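You operate a simulated robot arm through the tools that you are given. There is no shell and no other tool.

The job below is to be done with a simulated robot arm. You get a single attempt, and the scene is never put back.

## Task
Check in both returns and sort them; arm only the one that goes back on the shelf.
Fine: use the book reader; no record goes in QUERY; switch the security block off again.

The check looks at the end state, three seconds after you hand in, the way a careful person would. Anything else that was tipped, shoved, dropped, spilled or broken makes it a failure.

## Robot
A 7-joint arm with a two-finger parallel gripper, fixed in place. Base frame: the origin is at the foot of the arm, x ahead of it, y to its left, z up; the work surface is at about z = 76.5. Units: cm, degrees, N and s.
Its first joint turns from -149.0 to 149.0 degrees. Payload 3.43 kg.
The TCP is the grasp point between the finger pads, 3 cm short of the fingertips. In the tool frame z runs along the fingers and y along their closing line. Largest opening 9.4 cm; finger width 2.8, thickness 1; the body of the gripper, 5 by 9.6 cm, starts 5.5 cm behind the TCP.
Orientation is that of the tool frame in the base frame, as a unit quaternion [w, x, y, z]. With the fingers straight down and closing along the base's y, the tool's x points along the base's -x, its y along +y and its z along -z.

## Interface
- The arm moves only by the tool send_rows. Its argument "moves" is a list of rows, each an object (a shift or turn left out is 0, a gripper value left out holds the last) with "offset": the shift along the base's x, y, z in cm, a list of three; "dr": the turn, a rotation vector about the base's x, y, z in degrees, a list of three; "hand": the opening, from 0 (shut) to 1 (fully open). In form: [{"offset": [x, y, z], "dr": [rx, ry, rz], "hand": hand}, ...]. A call has 1 to 20 rows; each row is the pose to reach, as a shift and turn from the pose commanded when the call began. Each row takes 0.2 s and may step no farther than 5 cm and 8.6 degrees from the row before; otherwise, or with a gripper value out of range, the whole call is refused. Where a pose cannot be reached the arm comes as near as it can. A force on the tool above 40 N (or 10 N above the force at the start of the call, whichever is more), or a blocked arm, ends the call early, and 0.2 s more pass. Each finger travels about 4.5 cm/s and halts on what it meets, pressing with about 23 N; the grip force reading is that of the motor and also rises with nothing between the fingers. The clock runs only during rows and for 0.2 s after the last one: add rows that repeat a pose to give the fingers time. It gives the time, the measured TCP pose, the force on the tool (base axes), the opening and the grip force at its end, in the units of the frame above (readings bear some noise), with the torque about the TCP (base axes, N m) and any sound that the robot's microphone picked up.
- Cameras (640 x 400 px; columns grow to the right, rows downward): "scene" is fixed at [40.18, -50.01, 145.4]; the picture's right is [-0.88, 0.47, 0.00], its down [0.31, 0.59, -0.74] and it looks along [-0.35, -0.65, -0.67] (base axes); focal length 332 px, centre (320, 200). "wrist" rides on the gripper at [7.6, 1.4, -10.2] in the tool frame; the picture's right is [-0.18, 0.98, 0.00], its down [-0.75, -0.14, -0.64] and it looks along [-0.63, -0.12, 0.77] (tool axes); focal length 243 px, centre (320, 200). There is no depth. A picture from a camera that has moved, and an enlarged one, comes with that camera's place and axes in the base frame and with its lens.
- capture(camera): a new picture of that camera. The clock stands still meanwhile.
- inspect(camera, box): a new picture of the part [left, top, right, bottom] of that camera's present view, enlarged. The clock stands still meanwhile.
- sign_off(): hands the job in; it is judged then, once.

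Nothing tells you positions but the pictures and the camera data. Unless the task says otherwise, let go and move clear before handing in.

The tools are called after ">>>" by a JSON object that holds its "api" and its "payload". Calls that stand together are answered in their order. send_rows: Moves the arm, as the interface text tells. Its arguments: {"type":"object","properties":{"moves":{"type":"array","items":{"type":"object","properties":{"offset":{"type":"array","items":{"type":"number"}},"dr":{"type":"array","items":{"type":"number"}},"hand":{"type":"number"}}}}},"required":["moves"]} The other tools are called the same way: capture (camera) takes a picture; inspect (camera, box) takes an enlarged picture of a part of a camera's view; sign_off () hands the job in.

At the start:

```text
clock: 0.0
eef_pos: [-6.42, -98.57, 116.5]
tcp_rot: [0.0, 0.0, 1.0, 0.0]
force: [0.0, 0.2, 0.1]
wrist_torque: [0.01, -0.01, -0.02]
finger_gap: 9.4
grip_force: 0.0
```

scene: 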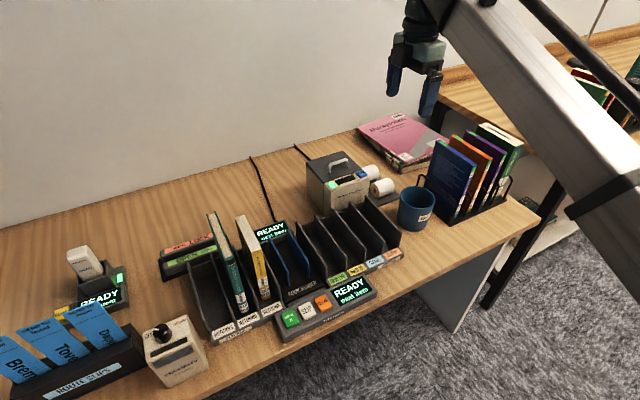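
wrist: 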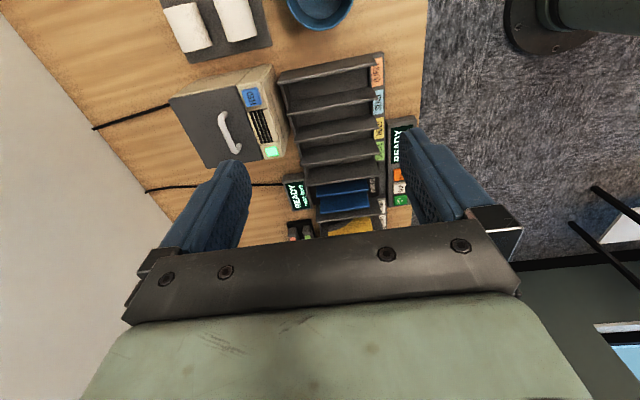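

I see a library returns desk with several devices; I'll enlarge parts of the scene to read the labels before moving.

>>> {"api": "inspect", "payload": {"camera": "scene", "box": [150, 200, 410, 350]}}

>>> {"api": "inspect", "payload": {"camera": "scene", "box": [0, 230, 220, 400]}}

>>> {"api": "inspect", "payload": {"camera": "scene", "box": [290, 100, 550, 250]}}

>>> {"api": "inspect", "payload": {"camera": "scene", "box": [260, 260, 420, 350]}}

>>> {"api": "inspect", "payload": {"camera": "scene", "box": [150, 200, 300, 350]}}

>>> {"api": "inspect", "payload": {"camera": "scene", "box": [290, 140, 420, 220]}}

```text
2.46 times, centred on (280, 275) of scene
camera zoom: at [40.18, -50.01, 145.4], right [-0.88, 0.47, 0.0], down [0.31, 0.59, -0.74], along [-0.35, -0.65, -0.67], focal length 817 px, centre (418, 15)
```

zoom: 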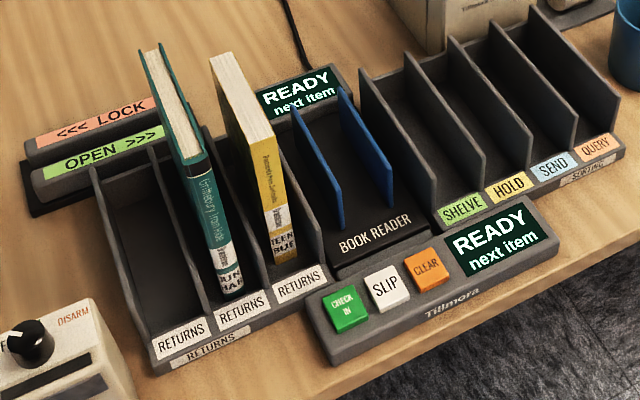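

```text
2.35 times, centred on (110, 315) of scene
camera zoom: at [40.18, -50.01, 145.4], right [-0.88, 0.47, 0.0], down [0.31, 0.59, -0.74], along [-0.35, -0.65, -0.67], focal length 781 px, centre (814, -71)
```

zoom: 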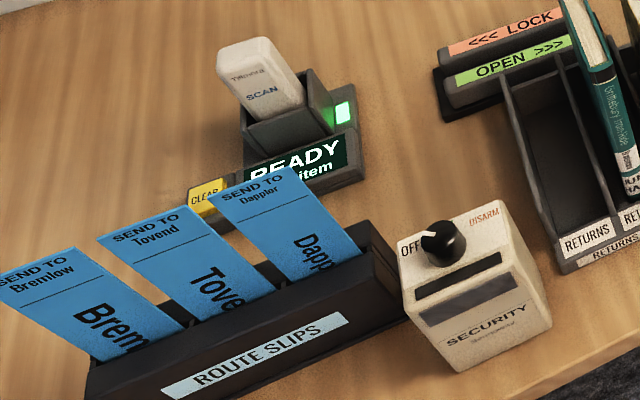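

```text
2.46 times, centred on (420, 175) of scene
camera zoom: at [40.18, -50.01, 145.4], right [-0.88, 0.47, 0.0], down [0.31, 0.59, -0.74], along [-0.35, -0.65, -0.67], focal length 817 px, centre (74, 262)
```

zoom: 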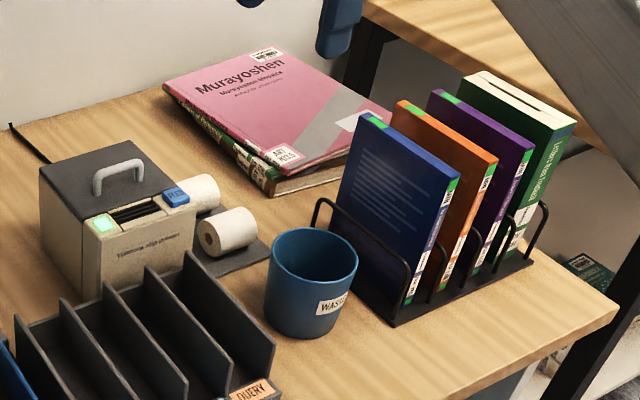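

```text
4.00 times, centred on (340, 305) of scene
camera zoom: at [40.18, -50.01, 145.4], right [-0.88, 0.47, 0.0], down [0.31, 0.59, -0.74], along [-0.35, -0.65, -0.67], focal length 1327 px, centre (240, -220)
```

zoom: 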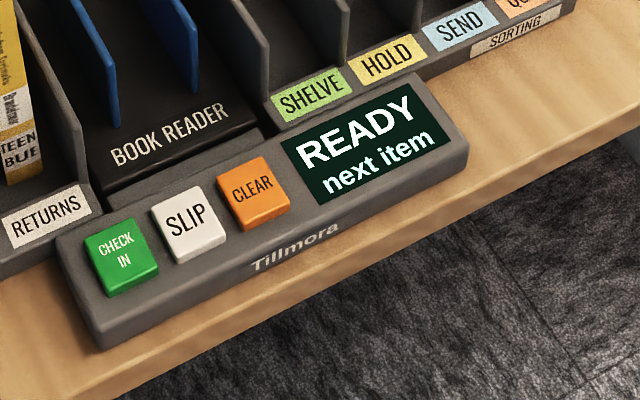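

```text
2.67 times, centred on (225, 275) of scene
camera zoom: at [40.18, -50.01, 145.4], right [-0.88, 0.47, 0.0], down [0.31, 0.59, -0.74], along [-0.35, -0.65, -0.67], focal length 885 px, centre (573, 0)
```

zoom: 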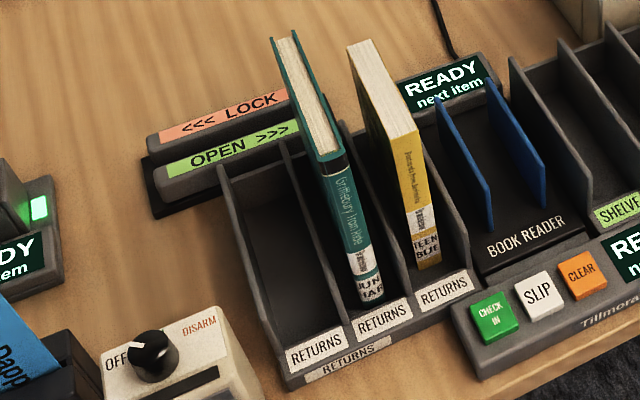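

```text
4.92 times, centred on (355, 180) of scene
camera zoom: at [40.18, -50.01, 145.4], right [-0.88, 0.47, 0.0], down [0.31, 0.59, -0.74], along [-0.35, -0.65, -0.67], focal length 1633 px, centre (148, 298)
```

zoom: 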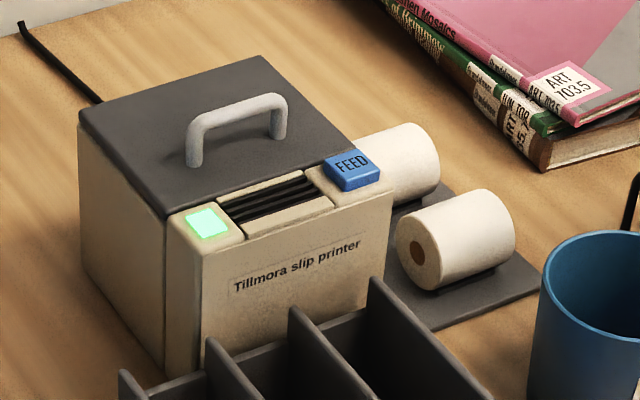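

I take the row of slots to run along base x (y about -88), with spines facing the operator. I'll zoom further into the security block, the books and the displays.

>>> {"api": "inspect", "payload": {"camera": "scene", "box": [135, 305, 219, 395]}}

>>> {"api": "inspect", "payload": {"camera": "scene", "box": [200, 205, 290, 265]}}

>>> {"api": "inspect", "payload": {"camera": "scene", "box": [200, 260, 290, 350]}}

>>> {"api": "inspect", "payload": {"camera": "scene", "box": [270, 210, 410, 300]}}

>>> {"api": "inspect", "payload": {"camera": "scene", "box": [400, 110, 540, 220]}}

>>> {"api": "inspect", "payload": {"camera": "wrist", "box": [240, 40, 440, 240]}}

```text
4.44 times, centred on (177, 350) of scene
camera zoom: at [40.18, -50.01, 145.4], right [-0.88, 0.47, 0.0], down [0.31, 0.59, -0.74], along [-0.35, -0.65, -0.67], focal length 1475 px, centre (956, -467)
```

zoom: 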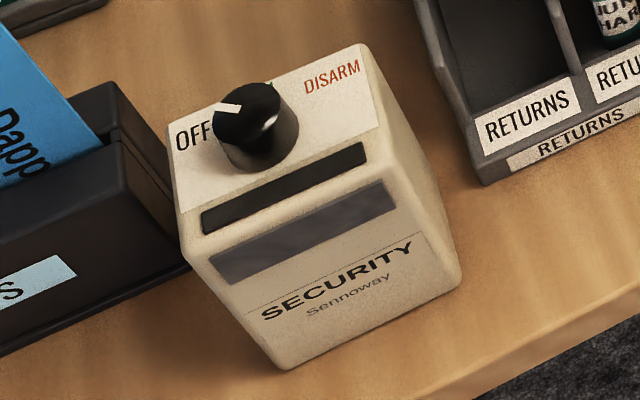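

```text
6.67 times, centred on (245, 235) of scene
camera zoom: at [40.18, -50.01, 145.4], right [-0.88, 0.47, 0.0], down [0.31, 0.59, -0.74], along [-0.35, -0.65, -0.67], focal length 2212 px, centre (820, -33)
```

zoom: 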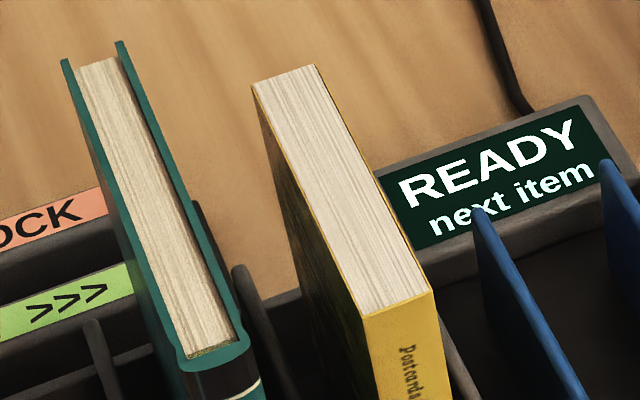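

```text
4.44 times, centred on (245, 305) of scene
camera zoom: at [40.18, -50.01, 145.4], right [-0.88, 0.47, 0.0], down [0.31, 0.59, -0.74], along [-0.35, -0.65, -0.67], focal length 1475 px, centre (653, -267)
```

zoom: 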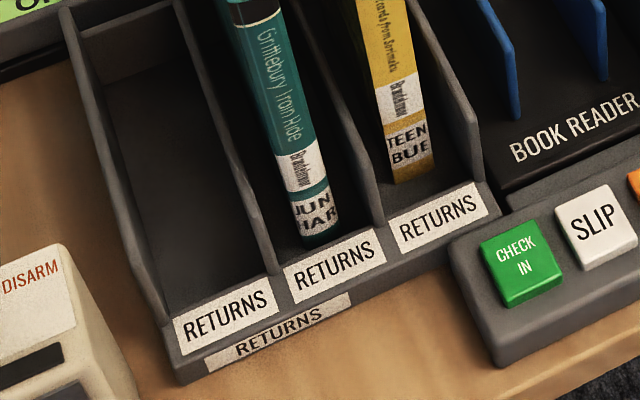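

```text
4.44 times, centred on (340, 255) of scene
camera zoom: at [40.18, -50.01, 145.4], right [-0.88, 0.47, 0.0], down [0.31, 0.59, -0.74], along [-0.35, -0.65, -0.67], focal length 1475 px, centre (231, -44)
```

zoom: 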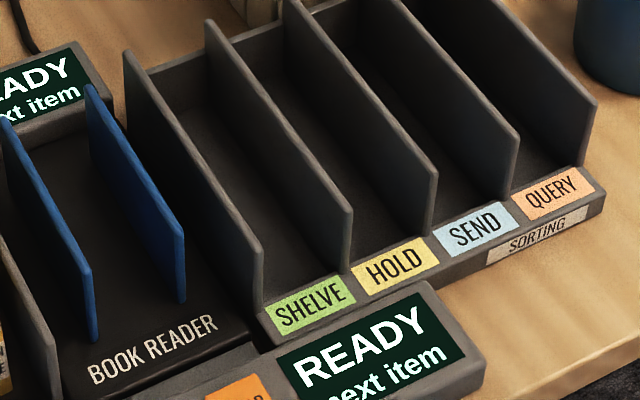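

```text
3.64 times, centred on (470, 165) of scene
camera zoom: at [40.18, -50.01, 145.4], right [-0.88, 0.47, 0.0], down [0.31, 0.59, -0.74], along [-0.35, -0.65, -0.67], focal length 1206 px, centre (-226, 327)
```

zoom: 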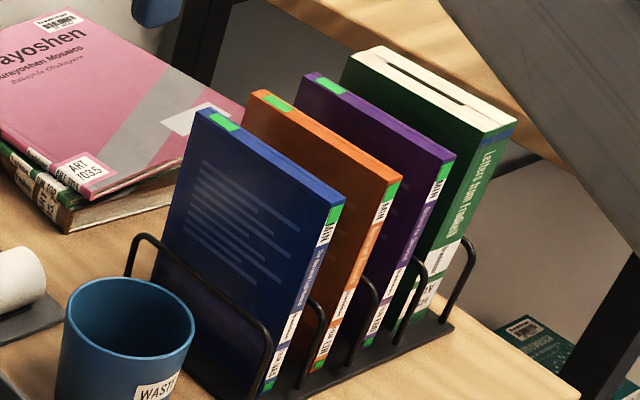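

```text
2.00 times, centred on (340, 140) of wrist
camera zoom: at [-13.89, -97.17, 126.61], right [0.18, 0.98, 0.0], down [0.75, -0.14, 0.64], along [0.63, -0.12, -0.77], focal length 485 px, centre (280, 320)
```

zoom: 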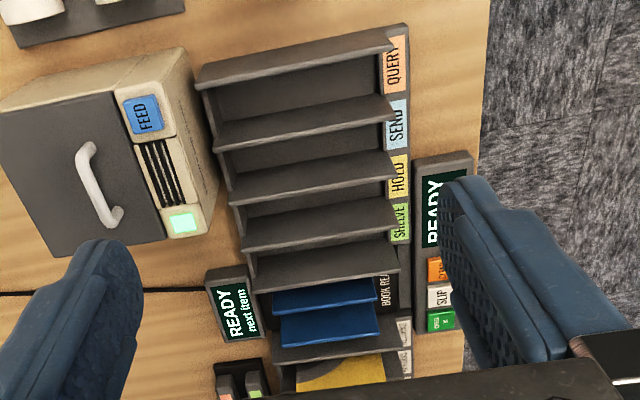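

The returns are a green book (x≈37) and a yellow book (x≈31.5), both with spines toward +y. I'll turn the gripper to close along x and move above the returns at a safe height.

>>> {"api": "send_rows", "payload": {"moves": [{"offset": [3, 1, 0], "dr": [0, 0, -8]}, {"offset": [6, 2, 0], "dr": [0, 0, -16]}, {"offset": [9, 3, 0], "dr": [0, 0, -24]}, {"offset": [12, 4, 0], "dr": [0, 0, -32]}, {"offset": [15, 5, 0], "dr": [0, 0, -40]}, {"offset": [18, 6, 0], "dr": [0, 0, -48]}, {"offset": [21, 8, 0], "dr": [0, 0, -56]}, {"offset": [24, 10, 0], "dr": [0, 0, -64]}, {"offset": [27, 12, 0], "dr": [0, 0, -72]}, {"offset": [30, 14, 0], "dr": [0, 0, -80]}, {"offset": [33, 15, 0], "dr": [0, 0, -85]}, {"offset": [36, 16, 0], "dr": [0, 0, -90]}, {"offset": [36, 16, 0], "dr": [0, 0, -90]}]}}

>>> {"api": "capture", "payload": {"camera": "wrist"}}

>>> {"api": "capture", "payload": {"camera": "scene"}}

```text
clock: 2.8
eef_pos: [29.68, -82.66, 116.39]
tcp_rot: [0.0, 0.708, 0.707, 0.0]
force: [-0.1, 0.2, -0.3]
wrist_torque: [0.0, 0.02, -0.03]
finger_gap: 9.43
grip_force: 0.1
```

```text
taken
camera wrist: at [31.21, -74.97, 126.61], right [0.98, -0.19, 0.0], down [-0.14, -0.75, 0.64], along [-0.12, -0.63, -0.77], focal length 243 px, centre (320, 200)
```

wrist: 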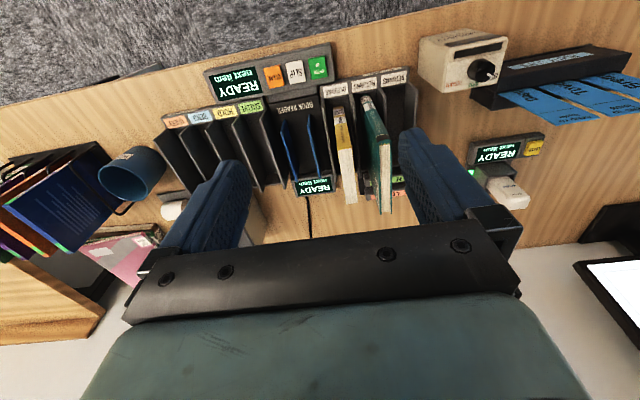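

```text
taken
```

scene: 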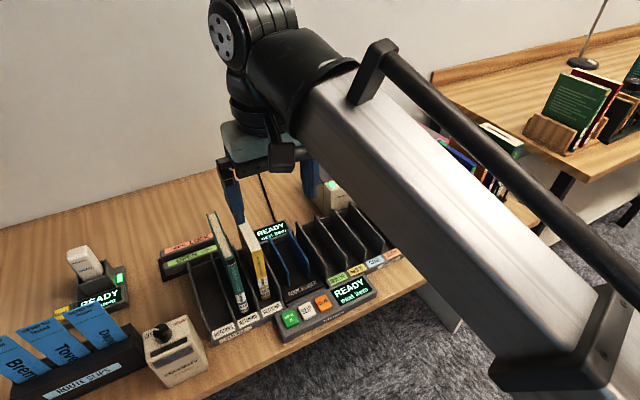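

The wrist camera now sees the desk upside down, including the security block and something bright at lower right. I'll enlarge those.

>>> {"api": "inspect", "payload": {"camera": "wrist", "box": [410, 20, 510, 110]}}

>>> {"api": "inspect", "payload": {"camera": "wrist", "box": [560, 190, 640, 360]}}

>>> {"api": "inspect", "payload": {"camera": "wrist", "box": [270, 60, 420, 220]}}

>>> {"api": "inspect", "payload": {"camera": "wrist", "box": [450, 40, 640, 220]}}

```text
4.44 times, centred on (460, 65) of wrist
camera zoom: at [31.21, -74.97, 126.61], right [0.98, -0.19, 0.0], down [-0.14, -0.75, 0.64], along [-0.12, -0.63, -0.77], focal length 1078 px, centre (-302, 800)
```

zoom: 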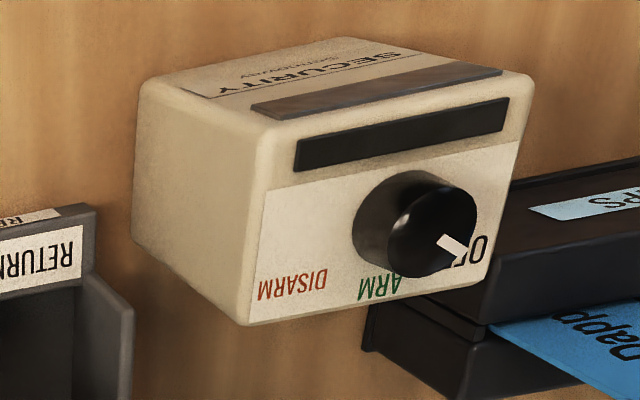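

```text
2.35 times, centred on (600, 275) of wrist
camera zoom: at [31.21, -74.97, 126.61], right [0.98, -0.19, 0.0], down [-0.14, -0.75, 0.64], along [-0.12, -0.63, -0.77], focal length 571 px, centre (-339, 24)
```

zoom: 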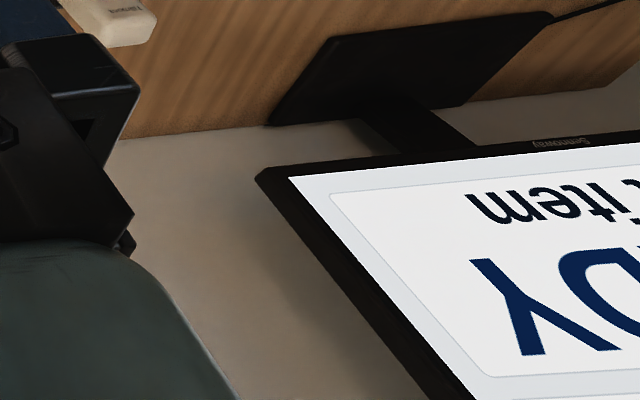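

```text
2.50 times, centred on (345, 140) of wrist
camera zoom: at [31.21, -74.97, 126.61], right [0.98, -0.19, 0.0], down [-0.14, -0.75, 0.64], along [-0.12, -0.63, -0.77], focal length 606 px, centre (258, 350)
```

zoom: 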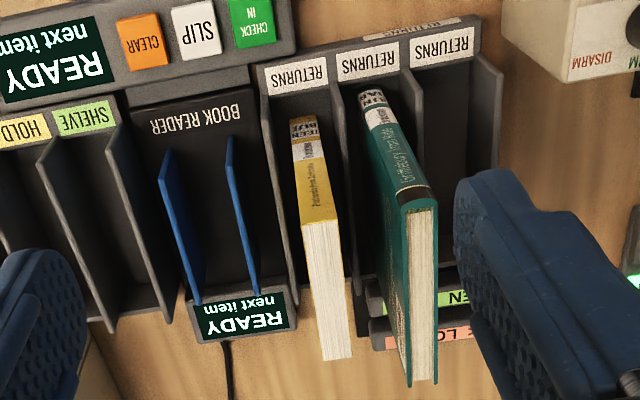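

```text
2.22 times, centred on (545, 130) of wrist
camera zoom: at [31.21, -74.97, 126.61], right [0.98, -0.19, 0.0], down [-0.14, -0.75, 0.64], along [-0.12, -0.63, -0.77], focal length 539 px, centre (-180, 356)
```

zoom: 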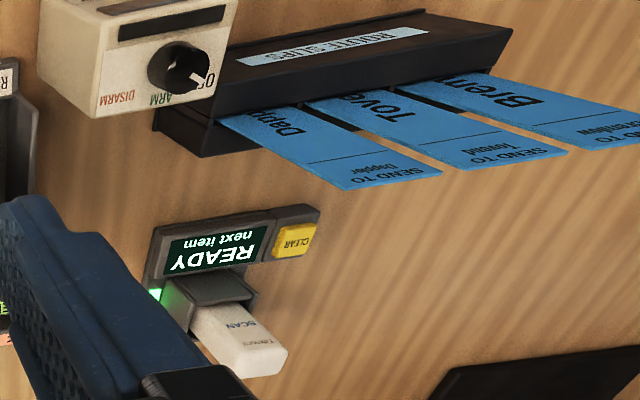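

The security block stands at about (51, -86) with the knob on top: OFF left, ARM behind, DISARM right. I'll test reach by moving above the green book with the fingers partly closed.

>>> {"api": "send_rows", "payload": {"moves": [{"offset": [1.5, -2.5, -1], "hand": 0.5}, {"offset": [3, -5, -2], "hand": 0.5}, {"offset": [4.5, -8, -4], "hand": 0.5}, {"offset": [6, -10.5, -6], "hand": 0.5}, {"offset": [7.3, -12.9, -8.5], "hand": 0.5}, {"offset": [7.3, -12.9, -10.5], "hand": 0.5}, {"offset": [7.3, -12.9, -10.5], "hand": 0.5}]}}

>>> {"api": "capture", "payload": {"camera": "wrist"}}

>>> {"api": "capture", "payload": {"camera": "scene"}}

```text
clock: 4.4
eef_pos: [36.91, -95.35, 105.87]
tcp_rot: [0.0, 0.707, 0.707, 0.0]
force: [0.1, 0.0, 0.0]
wrist_torque: [0.02, -0.01, 0.01]
finger_gap: 4.7
grip_force: 0.1
```

```text
taken
camera wrist: at [38.48, -87.86, 116.05], right [0.98, -0.18, 0.0], down [-0.14, -0.75, 0.64], along [-0.12, -0.63, -0.77], focal length 243 px, centre (320, 200)
```

wrist: 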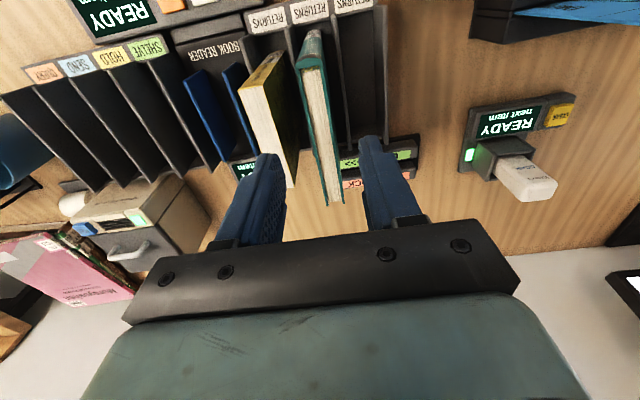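

```text
taken
```

scene: 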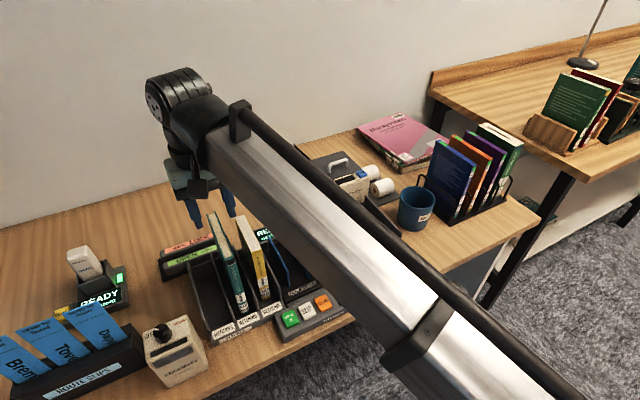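

Reach is fine here. I'll enlarge the green book between the fingers to refine its centre.

>>> {"api": "inspect", "payload": {"camera": "wrist", "box": [220, 20, 400, 220]}}

>>> {"api": "inspect", "payload": {"camera": "scene", "box": [170, 180, 290, 270]}}

```text
2.00 times, centred on (310, 120) of wrist
camera zoom: at [38.48, -87.86, 116.05], right [0.98, -0.18, 0.0], down [-0.14, -0.75, 0.64], along [-0.12, -0.63, -0.77], focal length 485 px, centre (340, 360)
```

zoom: 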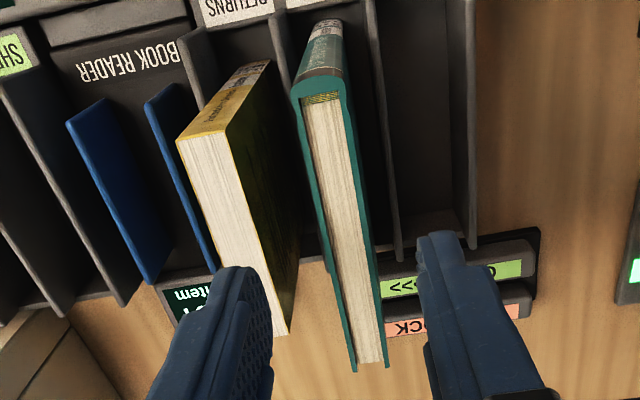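

```text
4.44 times, centred on (230, 225) of scene
camera zoom: at [40.18, -50.01, 145.4], right [-0.88, 0.47, 0.0], down [0.31, 0.59, -0.74], along [-0.35, -0.65, -0.67], focal length 1475 px, centre (720, 89)
```

zoom: 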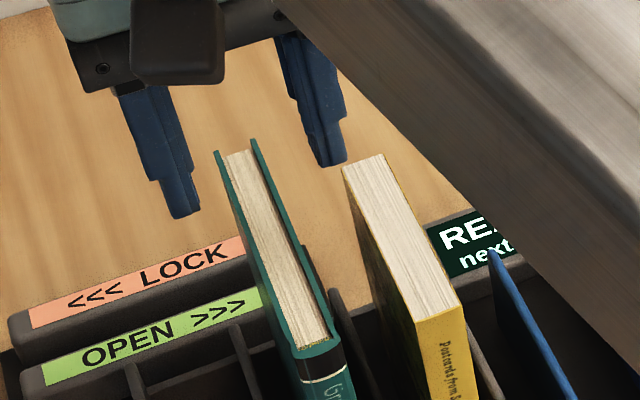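

The green book's centre is at x≈37.0 with its top at z≈97. I'll descend around it with the fingers just clearing its neighbour.

>>> {"api": "send_rows", "payload": {"moves": [{"offset": [0, -0.5, -3], "hand": 0.5}, {"offset": [0, -1, -6], "hand": 0.5}, {"offset": [0, -1, -9], "hand": 0.5}, {"offset": [0, -1, -11.5], "hand": 0.5}, {"offset": [0, -1, -13.3], "hand": 0.5}, {"offset": [0, -1, -13.3], "hand": 0.5}]}}

>>> {"api": "inspect", "payload": {"camera": "scene", "box": [170, 180, 290, 330]}}

>>> {"api": "capture", "payload": {"camera": "wrist"}}

```text
clock: 5.8
eef_pos: [36.96, -96.51, 92.66]
tcp_rot: [0.0, 0.707, 0.707, 0.0]
force: [-0.7, 0.1, -0.8]
wrist_torque: [-0.02, -0.02, -0.04]
finger_gap: 4.7
grip_force: 0.0
```

```text
2.67 times, centred on (230, 255) of scene
camera zoom: at [40.18, -50.01, 145.4], right [-0.88, 0.47, 0.0], down [0.31, 0.59, -0.74], along [-0.35, -0.65, -0.67], focal length 885 px, centre (560, 53)
```

zoom: 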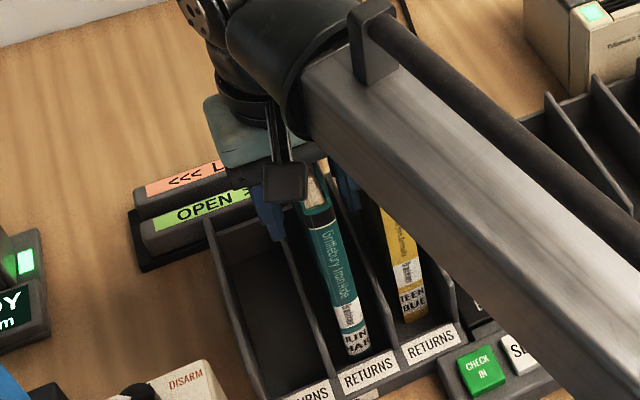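

```text
taken
camera wrist: at [38.44, -88.87, 102.84], right [0.98, -0.18, 0.0], down [-0.14, -0.75, 0.64], along [-0.12, -0.63, -0.77], focal length 243 px, centre (320, 200)
```

wrist: 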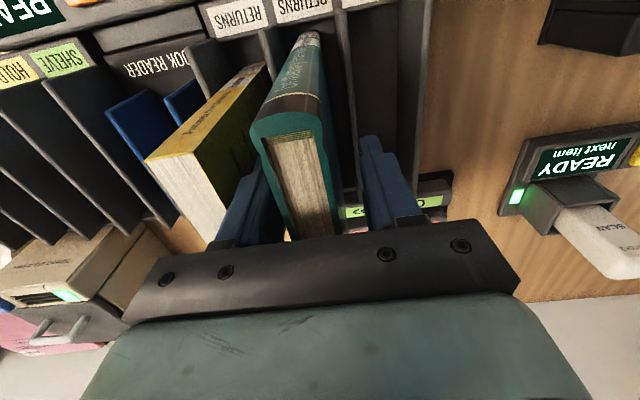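

The fingers straddle the green book cleanly. I'll close on it.

>>> {"api": "send_rows", "payload": {"moves": [{"hand": 0.3}, {"hand": 0.12}, {"hand": 0.1}, {"hand": 0.1}, {"hand": 0.1}]}}

>>> {"api": "capture", "payload": {"camera": "wrist"}}

```text
clock: 7.0
eef_pos: [36.9, -96.48, 92.56]
tcp_rot: [0.0, 0.707, 0.707, 0.0]
force: [-0.3, 0.1, -0.7]
wrist_torque: [-0.04, 0.1, -0.01]
finger_gap: 2.42
grip_force: 22.8
```

```text
taken
camera wrist: at [38.43, -88.87, 102.85], right [0.98, -0.18, 0.0], down [-0.14, -0.75, 0.64], along [-0.12, -0.63, -0.77], focal length 243 px, centre (320, 200)
```

wrist: 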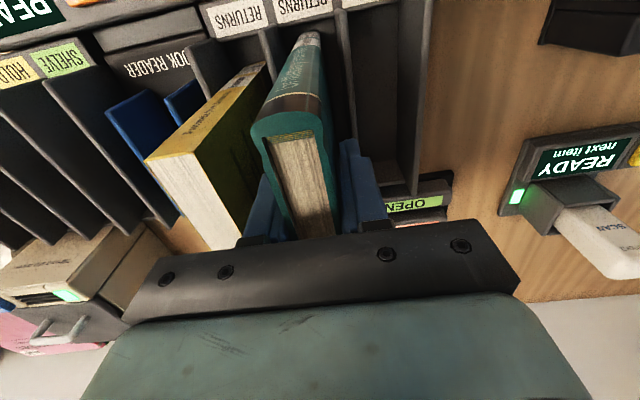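

Gripped. I'll lift straight up about 20 cm to clear the yellow book.

>>> {"api": "send_rows", "payload": {"moves": [{"offset": [0, 0, 1]}, {"offset": [0, 0, 3]}, {"offset": [0, 0, 6]}, {"offset": [0, 0, 10]}, {"offset": [0, 0, 14]}, {"offset": [0, 0, 18]}, {"offset": [0, 0, 21]}, {"offset": [0, 0, 21]}]}}

>>> {"api": "capture", "payload": {"camera": "scene"}}

>>> {"api": "capture", "payload": {"camera": "wrist"}}

```text
clock: 8.8
eef_pos: [36.99, -96.49, 113.6]
tcp_rot: [0.001, 0.707, 0.707, 0.0]
force: [-0.1, 0.2, -2.7]
wrist_torque: [0.01, -0.01, 0.0]
finger_gap: 2.43
grip_force: 23.2
```

```text
taken
```

scene: 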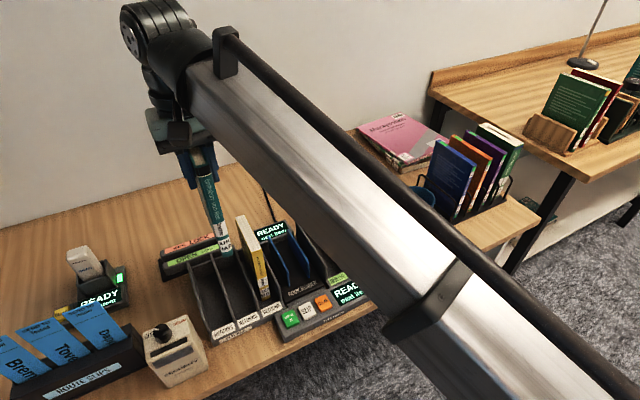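

```text
taken
camera wrist: at [38.46, -88.88, 123.83], right [0.98, -0.18, 0.0], down [-0.14, -0.75, 0.64], along [-0.12, -0.63, -0.77], focal length 243 px, centre (320, 200)
```

wrist: 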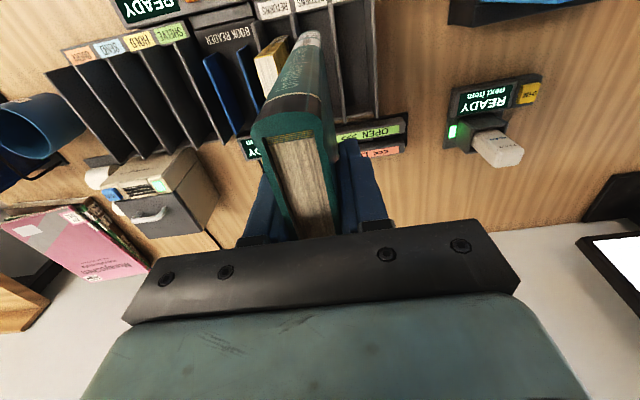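

The green book hangs straight in the grip. I'll carry it over the reader (x≈23.3) at this height.

>>> {"api": "send_rows", "payload": {"moves": [{"offset": [-1.5, 0, 0]}, {"offset": [-4, 0, 0]}, {"offset": [-7, 0, 0]}, {"offset": [-10, 0, 0]}, {"offset": [-12.5, 0, 0]}, {"offset": [-13.6, 0, 0]}, {"offset": [-13.6, 0, 0]}, {"offset": [-13.6, 0, 0]}]}}

>>> {"api": "capture", "payload": {"camera": "scene"}}

>>> {"api": "capture", "payload": {"camera": "wrist"}}

```text
clock: 10.6
eef_pos: [23.34, -96.44, 113.67]
tcp_rot: [0.0, 0.706, 0.708, -0.001]
force: [1.3, 0.2, -3.3]
wrist_torque: [0.03, -0.01, 0.0]
finger_gap: 2.44
grip_force: 22.6
```

```text
taken
```

scene: 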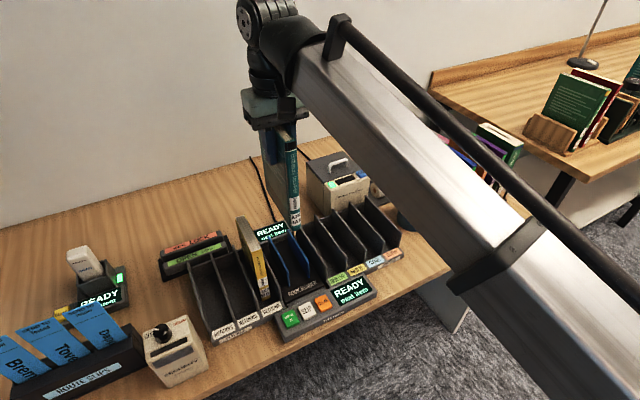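

```text
taken
camera wrist: at [24.79, -88.87, 123.84], right [0.98, -0.18, 0.0], down [-0.14, -0.75, 0.64], along [-0.12, -0.63, -0.77], focal length 243 px, centre (320, 200)
```

wrist: 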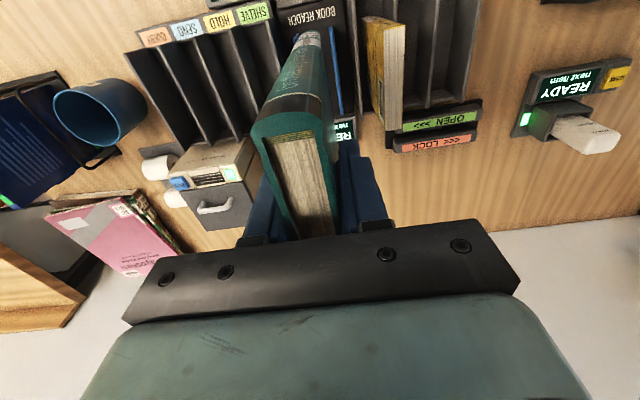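

The book hangs above the reader. I'll zoom to check alignment with the blue plates.

>>> {"api": "inspect", "payload": {"camera": "scene", "box": [250, 190, 340, 310]}}

>>> {"api": "inspect", "payload": {"camera": "wrist", "box": [240, 0, 420, 140]}}

```text
3.33 times, centred on (295, 250) of scene
camera zoom: at [40.18, -50.01, 145.4], right [-0.88, 0.47, 0.0], down [0.31, 0.59, -0.74], along [-0.35, -0.65, -0.67], focal length 1106 px, centre (403, 33)
```

zoom: 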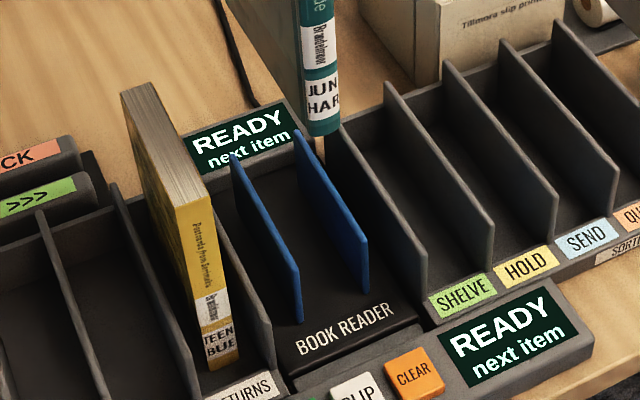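

```text
2.86 times, centred on (330, 70) of wrist
camera zoom: at [24.79, -88.87, 123.84], right [0.98, -0.18, 0.0], down [-0.14, -0.75, 0.64], along [-0.12, -0.63, -0.77], focal length 693 px, centre (291, 571)
```

zoom: 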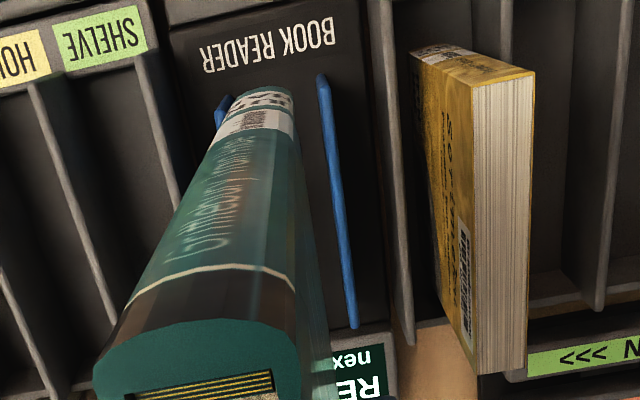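

Alignment looks good. I'll lower the book between the blue plates to just above the expected floor.

>>> {"api": "send_rows", "payload": {"moves": [{"offset": [0.1, 0, -2]}, {"offset": [0.1, 0, -5]}, {"offset": [0.1, 0, -8]}, {"offset": [0.1, 0, -11]}, {"offset": [0.1, 0, -14]}, {"offset": [0.1, 0, -16]}, {"offset": [0.1, 0, -17.5]}, {"offset": [0.1, 0, -17.5]}]}}

>>> {"api": "inspect", "payload": {"camera": "scene", "box": [240, 190, 390, 330]}}

>>> {"api": "inspect", "payload": {"camera": "wrist", "box": [200, 0, 420, 200]}}

```text
clock: 12.4
eef_pos: [23.54, -96.42, 96.0]
tcp_rot: [0.0, 0.707, 0.707, 0.0]
force: [0.6, 0.8, -3.0]
wrist_torque: [0.02, -0.01, -0.03]
finger_gap: 2.42
grip_force: 22.6
```

```text
2.86 times, centred on (315, 260) of scene
camera zoom: at [40.18, -50.01, 145.4], right [-0.88, 0.47, 0.0], down [0.31, 0.59, -0.74], along [-0.35, -0.65, -0.67], focal length 948 px, centre (334, 29)
```

zoom: 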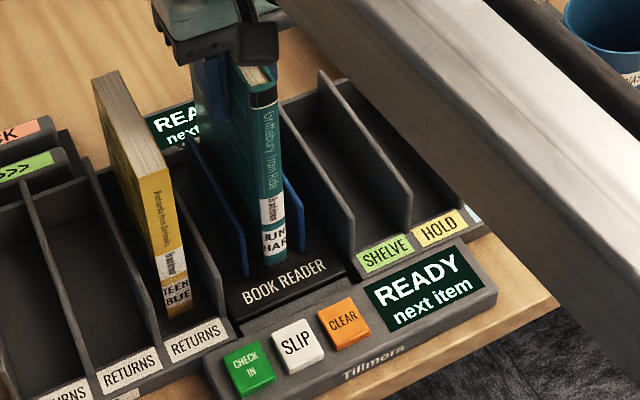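

```text
2.00 times, centred on (310, 100) of wrist
camera zoom: at [24.94, -88.84, 106.37], right [0.98, -0.18, 0.0], down [-0.14, -0.75, 0.64], along [-0.12, -0.63, -0.77], focal length 485 px, centre (340, 400)
```

zoom: 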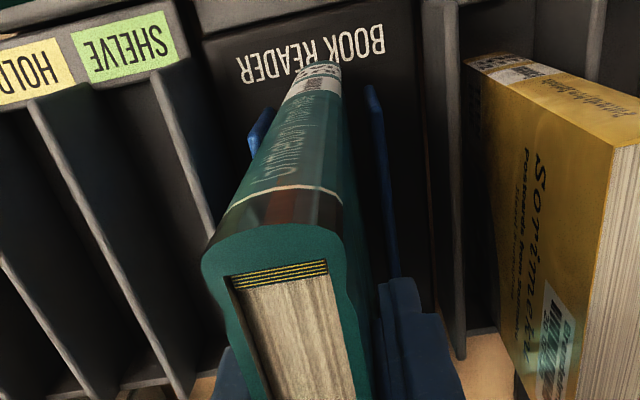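

The book is cleanly between the plates. I'll lower slowly to find the floor.

>>> {"api": "send_rows", "payload": {"moves": [{"offset": [0, 0, -0.4]}, {"offset": [0, 0, -0.8]}, {"offset": [0, 0, -1.1]}, {"offset": [0, 0, -1.1]}]}}

>>> {"api": "inspect", "payload": {"camera": "scene", "box": [270, 230, 330, 290]}}

```text
clock: 13.4
eef_pos: [23.39, -96.45, 94.92]
tcp_rot: [0.0, 0.707, 0.707, -0.001]
force: [-0.2, 0.1, -3.6]
wrist_torque: [0.05, 0.0, 0.02]
finger_gap: 2.45
grip_force: 22.9
```

```text
6.67 times, centred on (300, 260) of scene
camera zoom: at [40.18, -50.01, 145.4], right [-0.88, 0.47, 0.0], down [0.31, 0.59, -0.74], along [-0.35, -0.65, -0.67], focal length 2212 px, centre (453, -200)
```

zoom: 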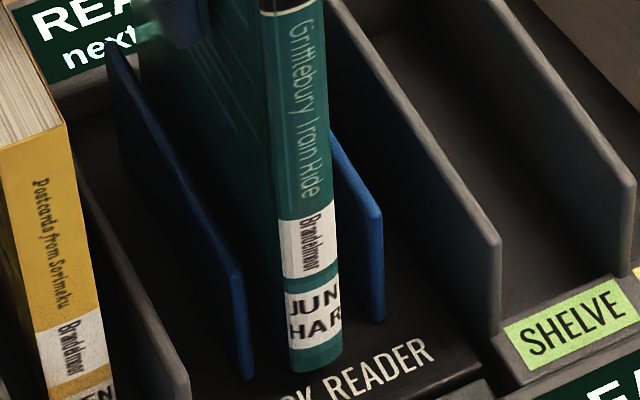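

No contact yet; I'll keep lowering in small steps.

>>> {"api": "send_rows", "payload": {"moves": [{"offset": [0, 0, -0.3]}, {"offset": [0, 0, -0.6]}, {"offset": [0, 0, -0.9]}, {"offset": [0, 0, -0.9]}]}}

>>> {"api": "inspect", "payload": {"camera": "scene", "box": [270, 230, 330, 290]}}

```text
clock: 14.4
eef_pos: [23.41, -96.45, 94.05]
tcp_rot: [-0.001, 0.708, 0.707, -0.001]
force: [-0.2, 0.0, -3.3]
wrist_torque: [0.08, -0.02, -0.01]
finger_gap: 2.42
grip_force: 23.0
```

```text
6.67 times, centred on (300, 260) of scene
camera zoom: at [40.18, -50.01, 145.4], right [-0.88, 0.47, 0.0], down [0.31, 0.59, -0.74], along [-0.35, -0.65, -0.67], focal length 2212 px, centre (453, -200)
```

zoom: 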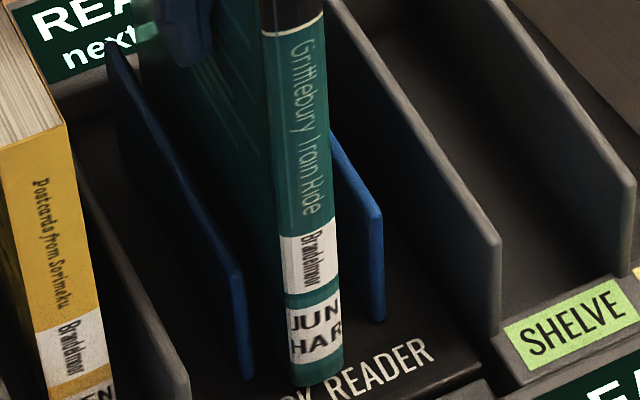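

Still hanging freely; continue down gently.

>>> {"api": "send_rows", "payload": {"moves": [{"offset": [0, 0, -0.25]}, {"offset": [0, 0, -0.5]}, {"offset": [0, 0, -0.5]}]}}

>>> {"api": "send_rows", "payload": {"moves": [{"offset": [0, 0, -0.2]}, {"offset": [0, 0, -0.4]}, {"offset": [0, 0, -0.4]}]}}

>>> {"api": "inspect", "payload": {"camera": "scene", "box": [270, 230, 330, 290]}}

```text
clock: 15.2
eef_pos: [23.46, -96.49, 93.46]
tcp_rot: [-0.001, 0.707, 0.707, -0.001]
force: [0.2, -0.9, -2.7]
wrist_torque: [0.06, -0.01, 0.02]
finger_gap: 2.4
grip_force: 22.3
```

```text
clock: 16.0
eef_pos: [23.46, -96.53, 93.35]
tcp_rot: [0.002, 0.707, 0.707, 0.0]
force: [-0.3, -0.2, 21.1]
wrist_torque: [-0.02, 0.05, 0.0]
finger_gap: 2.43
grip_force: 23.6
```

```text
6.67 times, centred on (300, 260) of scene
camera zoom: at [40.18, -50.01, 145.4], right [-0.88, 0.47, 0.0], down [0.31, 0.59, -0.74], along [-0.35, -0.65, -0.67], focal length 2212 px, centre (453, -200)
```

zoom: 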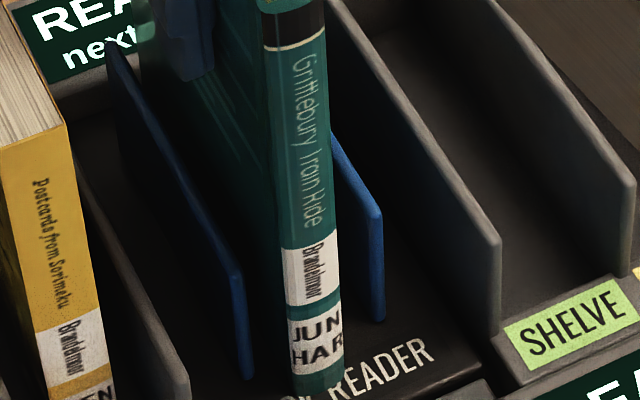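

The book touches the reader floor. I'll relieve the pressure, then open and back off upward.

>>> {"api": "send_rows", "payload": {"moves": [{"offset": [0, 0, 0.2]}, {"offset": [0, 0, 0.25]}, {"offset": [0, 0, 0.25], "hand": 0.32}, {"offset": [0, 0, 0.25], "hand": 0.4}, {"offset": [0, 0, 0.25], "hand": 0.5}, {"offset": [0, 0, 0.25], "hand": 0.5}]}}

>>> {"api": "inspect", "payload": {"camera": "scene", "box": [240, 190, 390, 330]}}

>>> {"api": "inspect", "payload": {"camera": "wrist", "box": [200, 0, 420, 240]}}

```text
clock: 17.4
eef_pos: [23.39, -96.42, 93.5]
tcp_rot: [0.0, 0.708, 0.707, 0.0]
force: [0.6, 0.4, -0.4]
wrist_torque: [0.01, 0.0, 0.03]
finger_gap: 4.71
grip_force: 0.0
```

```text
2.86 times, centred on (315, 260) of scene
camera zoom: at [40.18, -50.01, 145.4], right [-0.88, 0.47, 0.0], down [0.31, 0.59, -0.74], along [-0.35, -0.65, -0.67], focal length 948 px, centre (334, 29)
```

zoom: 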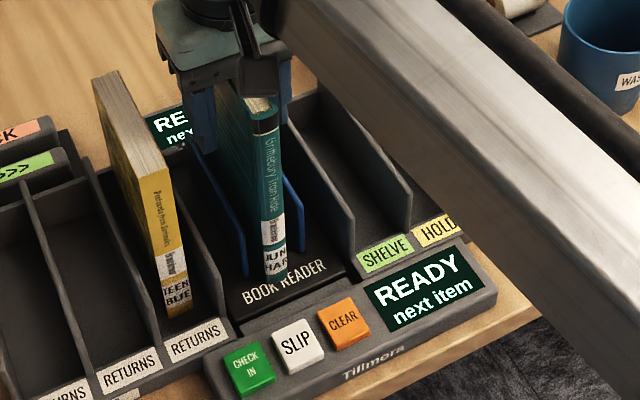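

```text
1.67 times, centred on (310, 120) of wrist
camera zoom: at [24.99, -88.88, 103.64], right [0.98, -0.18, 0.0], down [-0.14, -0.75, 0.64], along [-0.12, -0.63, -0.77], focal length 404 px, centre (337, 333)
```

zoom: 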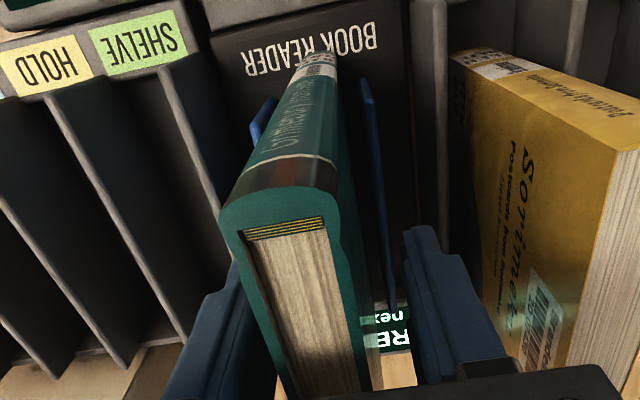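

The book stands upright in the reader. Next I rise, close the fingers and go above the CHECK IN button at about (29.0, -84.1, 80.8).

>>> {"api": "send_rows", "payload": {"moves": [{"offset": [0, 0, 2]}, {"offset": [0, 0, 5]}, {"offset": [0, 0, 8.5]}, {"offset": [0, 0, 11]}, {"offset": [1, 3, 11]}, {"offset": [3, 7, 11], "hand": 0.2}, {"offset": [5, 11, 11], "hand": 0}, {"offset": [5.6, 12.35, 9], "hand": 0}, {"offset": [5.6, 12.35, 5], "hand": 0}, {"offset": [5.6, 12.35, 1], "hand": 0}, {"offset": [5.6, 12.35, -3], "hand": 0}, {"offset": [5.6, 12.35, -6], "hand": 0}, {"offset": [5.6, 12.35, -6], "hand": 0}]}}

>>> {"api": "capture", "payload": {"camera": "scene"}}

>>> {"api": "capture", "payload": {"camera": "wrist"}}

```text
clock: 20.2
eef_pos: [28.89, -84.21, 87.45]
tcp_rot: [0.001, 0.707, 0.707, -0.001]
force: [-0.3, 0.0, -0.1]
wrist_torque: [0.0, -0.04, 0.01]
finger_gap: 0.0
grip_force: 22.6
```

```text
taken
```

scene: 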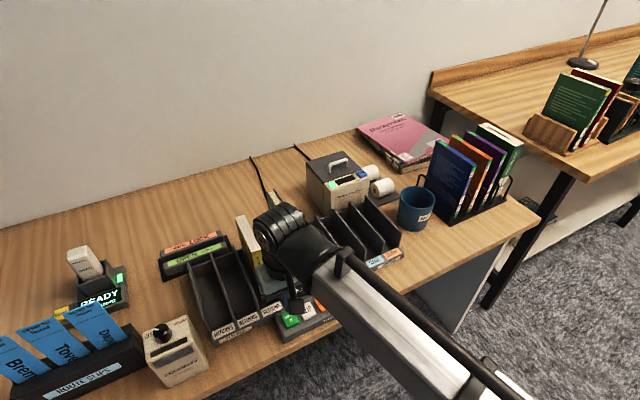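

```text
taken
camera wrist: at [30.51, -76.53, 97.66], right [0.98, -0.18, 0.0], down [-0.14, -0.75, 0.64], along [-0.12, -0.63, -0.77], focal length 243 px, centre (320, 200)
```

wrist: 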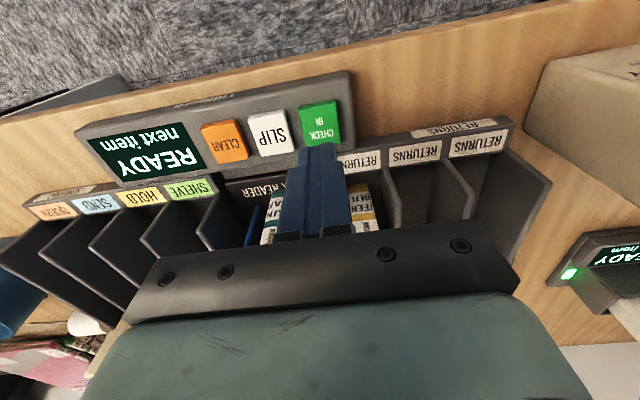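

The fingertips are just above the CHECK IN button. I'll press down gently.

>>> {"api": "send_rows", "payload": {"moves": [{"offset": [0.1, 0.5, -1.5]}, {"offset": [0.1, 0.5, -2.8]}, {"offset": [0.1, 0.5, -3.4]}, {"offset": [0.1, 0.5, -3.7]}, {"offset": [0.1, 0.5, -4.0]}, {"offset": [0.1, 0.5, -4.0]}]}}

>>> {"api": "capture", "payload": {"camera": "wrist"}}

```text
clock: 21.6
eef_pos: [29.13, -83.56, 83.42]
tcp_rot: [0.0, 0.707, 0.707, 0.001]
force: [-1.0, -0.2, 0.1]
wrist_torque: [0.02, 0.04, -0.02]
finger_gap: 0.0
grip_force: 22.7
```

```text
taken
camera wrist: at [30.64, -76.0, 93.67], right [0.98, -0.18, 0.0], down [-0.14, -0.75, 0.64], along [-0.12, -0.63, -0.77], focal length 243 px, centre (320, 200)
```

wrist: 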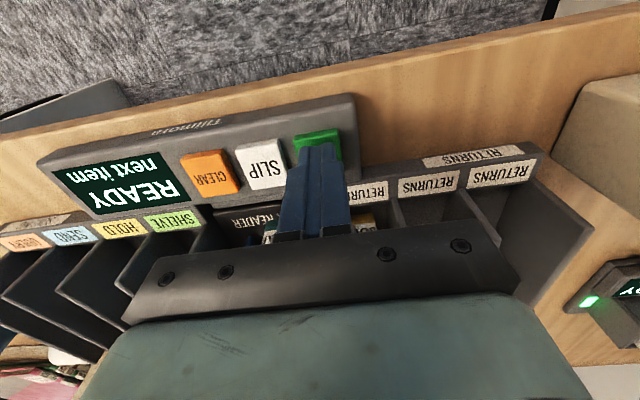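

No contact yet; continue down in small steps.

>>> {"api": "send_rows", "payload": {"moves": [{"offset": [0, 0, -0.25]}, {"offset": [0, 0, -0.5]}, {"offset": [0, 0, -0.5]}]}}

>>> {"api": "capture", "payload": {"camera": "wrist"}}

```text
clock: 22.4
eef_pos: [29.2, -83.63, 82.94]
tcp_rot: [0.0, 0.707, 0.707, 0.0]
force: [0.3, -0.8, -0.2]
wrist_torque: [0.0, -0.04, -0.01]
finger_gap: 0.01
grip_force: 22.9
```

```text
taken
camera wrist: at [30.66, -76.01, 93.18], right [0.98, -0.18, 0.0], down [-0.14, -0.75, 0.64], along [-0.12, -0.63, -0.77], focal length 243 px, centre (320, 200)
```

wrist: 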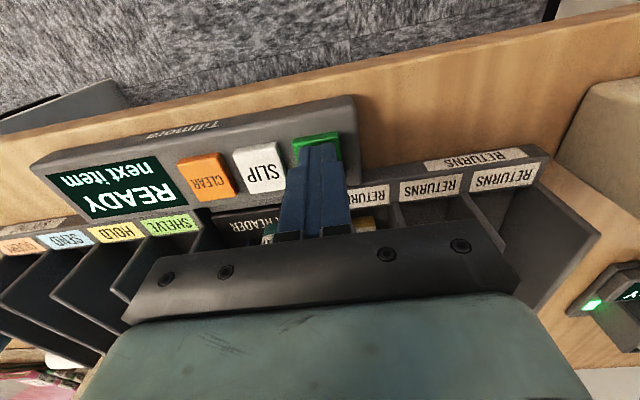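

>>> {"api": "send_rows", "payload": {"moves": [{"offset": [0, 0, -0.2]}, {"offset": [0, 0, -0.4]}, {"offset": [0, 0, -0.4]}]}}

>>> {"api": "inspect", "payload": {"camera": "wrist", "box": [20, 80, 400, 260]}}

```text
clock: 23.2
eef_pos: [29.08, -83.55, 82.65]
tcp_rot: [0.0, 0.707, 0.707, 0.0]
force: [0.6, -0.6, -1.1]
wrist_torque: [0.0, 0.01, 0.0]
finger_gap: 0.0
grip_force: 22.5
```

```text
1.68 times, centred on (210, 170) of wrist
camera zoom: at [30.67, -75.99, 92.78], right [0.98, -0.18, 0.0], down [-0.14, -0.75, 0.64], along [-0.12, -0.63, -0.77], focal length 409 px, centre (505, 250)
```

zoom: 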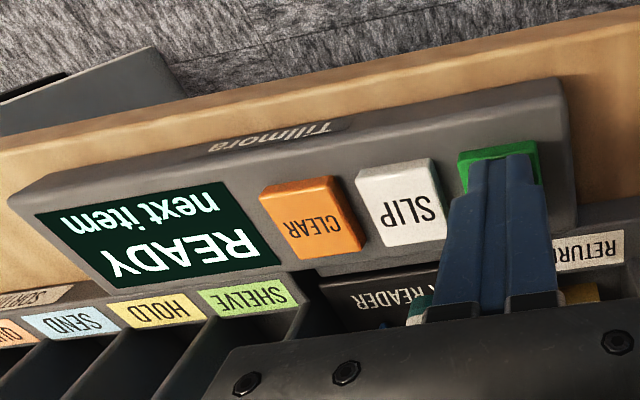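

Tips are close to the button top; I continue lowering.

>>> {"api": "send_rows", "payload": {"moves": [{"offset": [0, 0, -0.2]}, {"offset": [0, 0, -0.4]}, {"offset": [0, 0, -0.5]}, {"offset": [0, 0, -0.5]}]}}

>>> {"api": "inspect", "payload": {"camera": "wrist", "box": [20, 80, 400, 260]}}

```text
clock: 24.2
eef_pos: [29.25, -83.57, 82.19]
tcp_rot: [-0.001, 0.707, 0.707, 0.0]
force: [0.4, 0.9, 1.8]
wrist_torque: [0.01, -0.05, 0.0]
finger_gap: 0.0
grip_force: 22.8
```

```text
1.68 times, centred on (210, 170) of wrist
camera zoom: at [30.68, -75.99, 92.28], right [0.98, -0.18, 0.0], down [-0.14, -0.75, 0.64], along [-0.12, -0.63, -0.77], focal length 409 px, centre (505, 250)
```

zoom: 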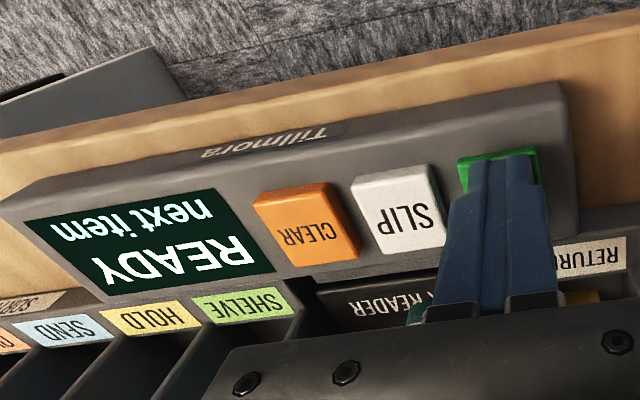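

A slight force shows first contact; I press a bit more.

>>> {"api": "send_rows", "payload": {"moves": [{"offset": [0, 0, -0.15]}, {"offset": [0, 0, -0.3]}, {"offset": [0, 0, -0.3]}]}}

>>> {"api": "inspect", "payload": {"camera": "wrist", "box": [20, 80, 400, 260]}}

```text
clock: 25.0
eef_pos: [29.18, -83.45, 81.76]
tcp_rot: [0.0, 0.707, 0.707, -0.001]
force: [0.7, 1.8, 7.6]
wrist_torque: [0.06, -0.03, 0.04]
finger_gap: 0.0
grip_force: 22.8
heard: click
```

```text
1.68 times, centred on (210, 170) of wrist
camera zoom: at [30.68, -75.99, 92.02], right [0.98, -0.18, 0.0], down [-0.14, -0.75, 0.64], along [-0.12, -0.63, -0.77], focal length 409 px, centre (505, 250)
```

zoom: 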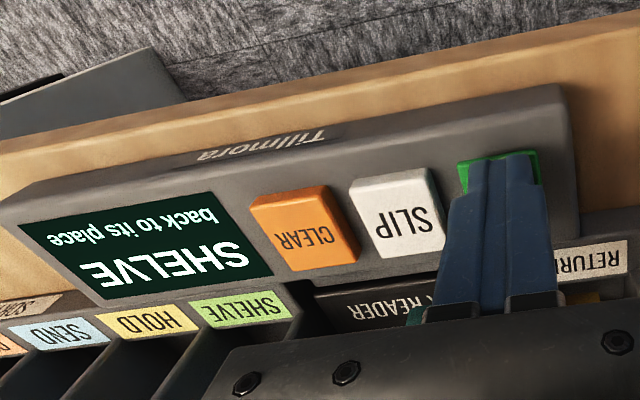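

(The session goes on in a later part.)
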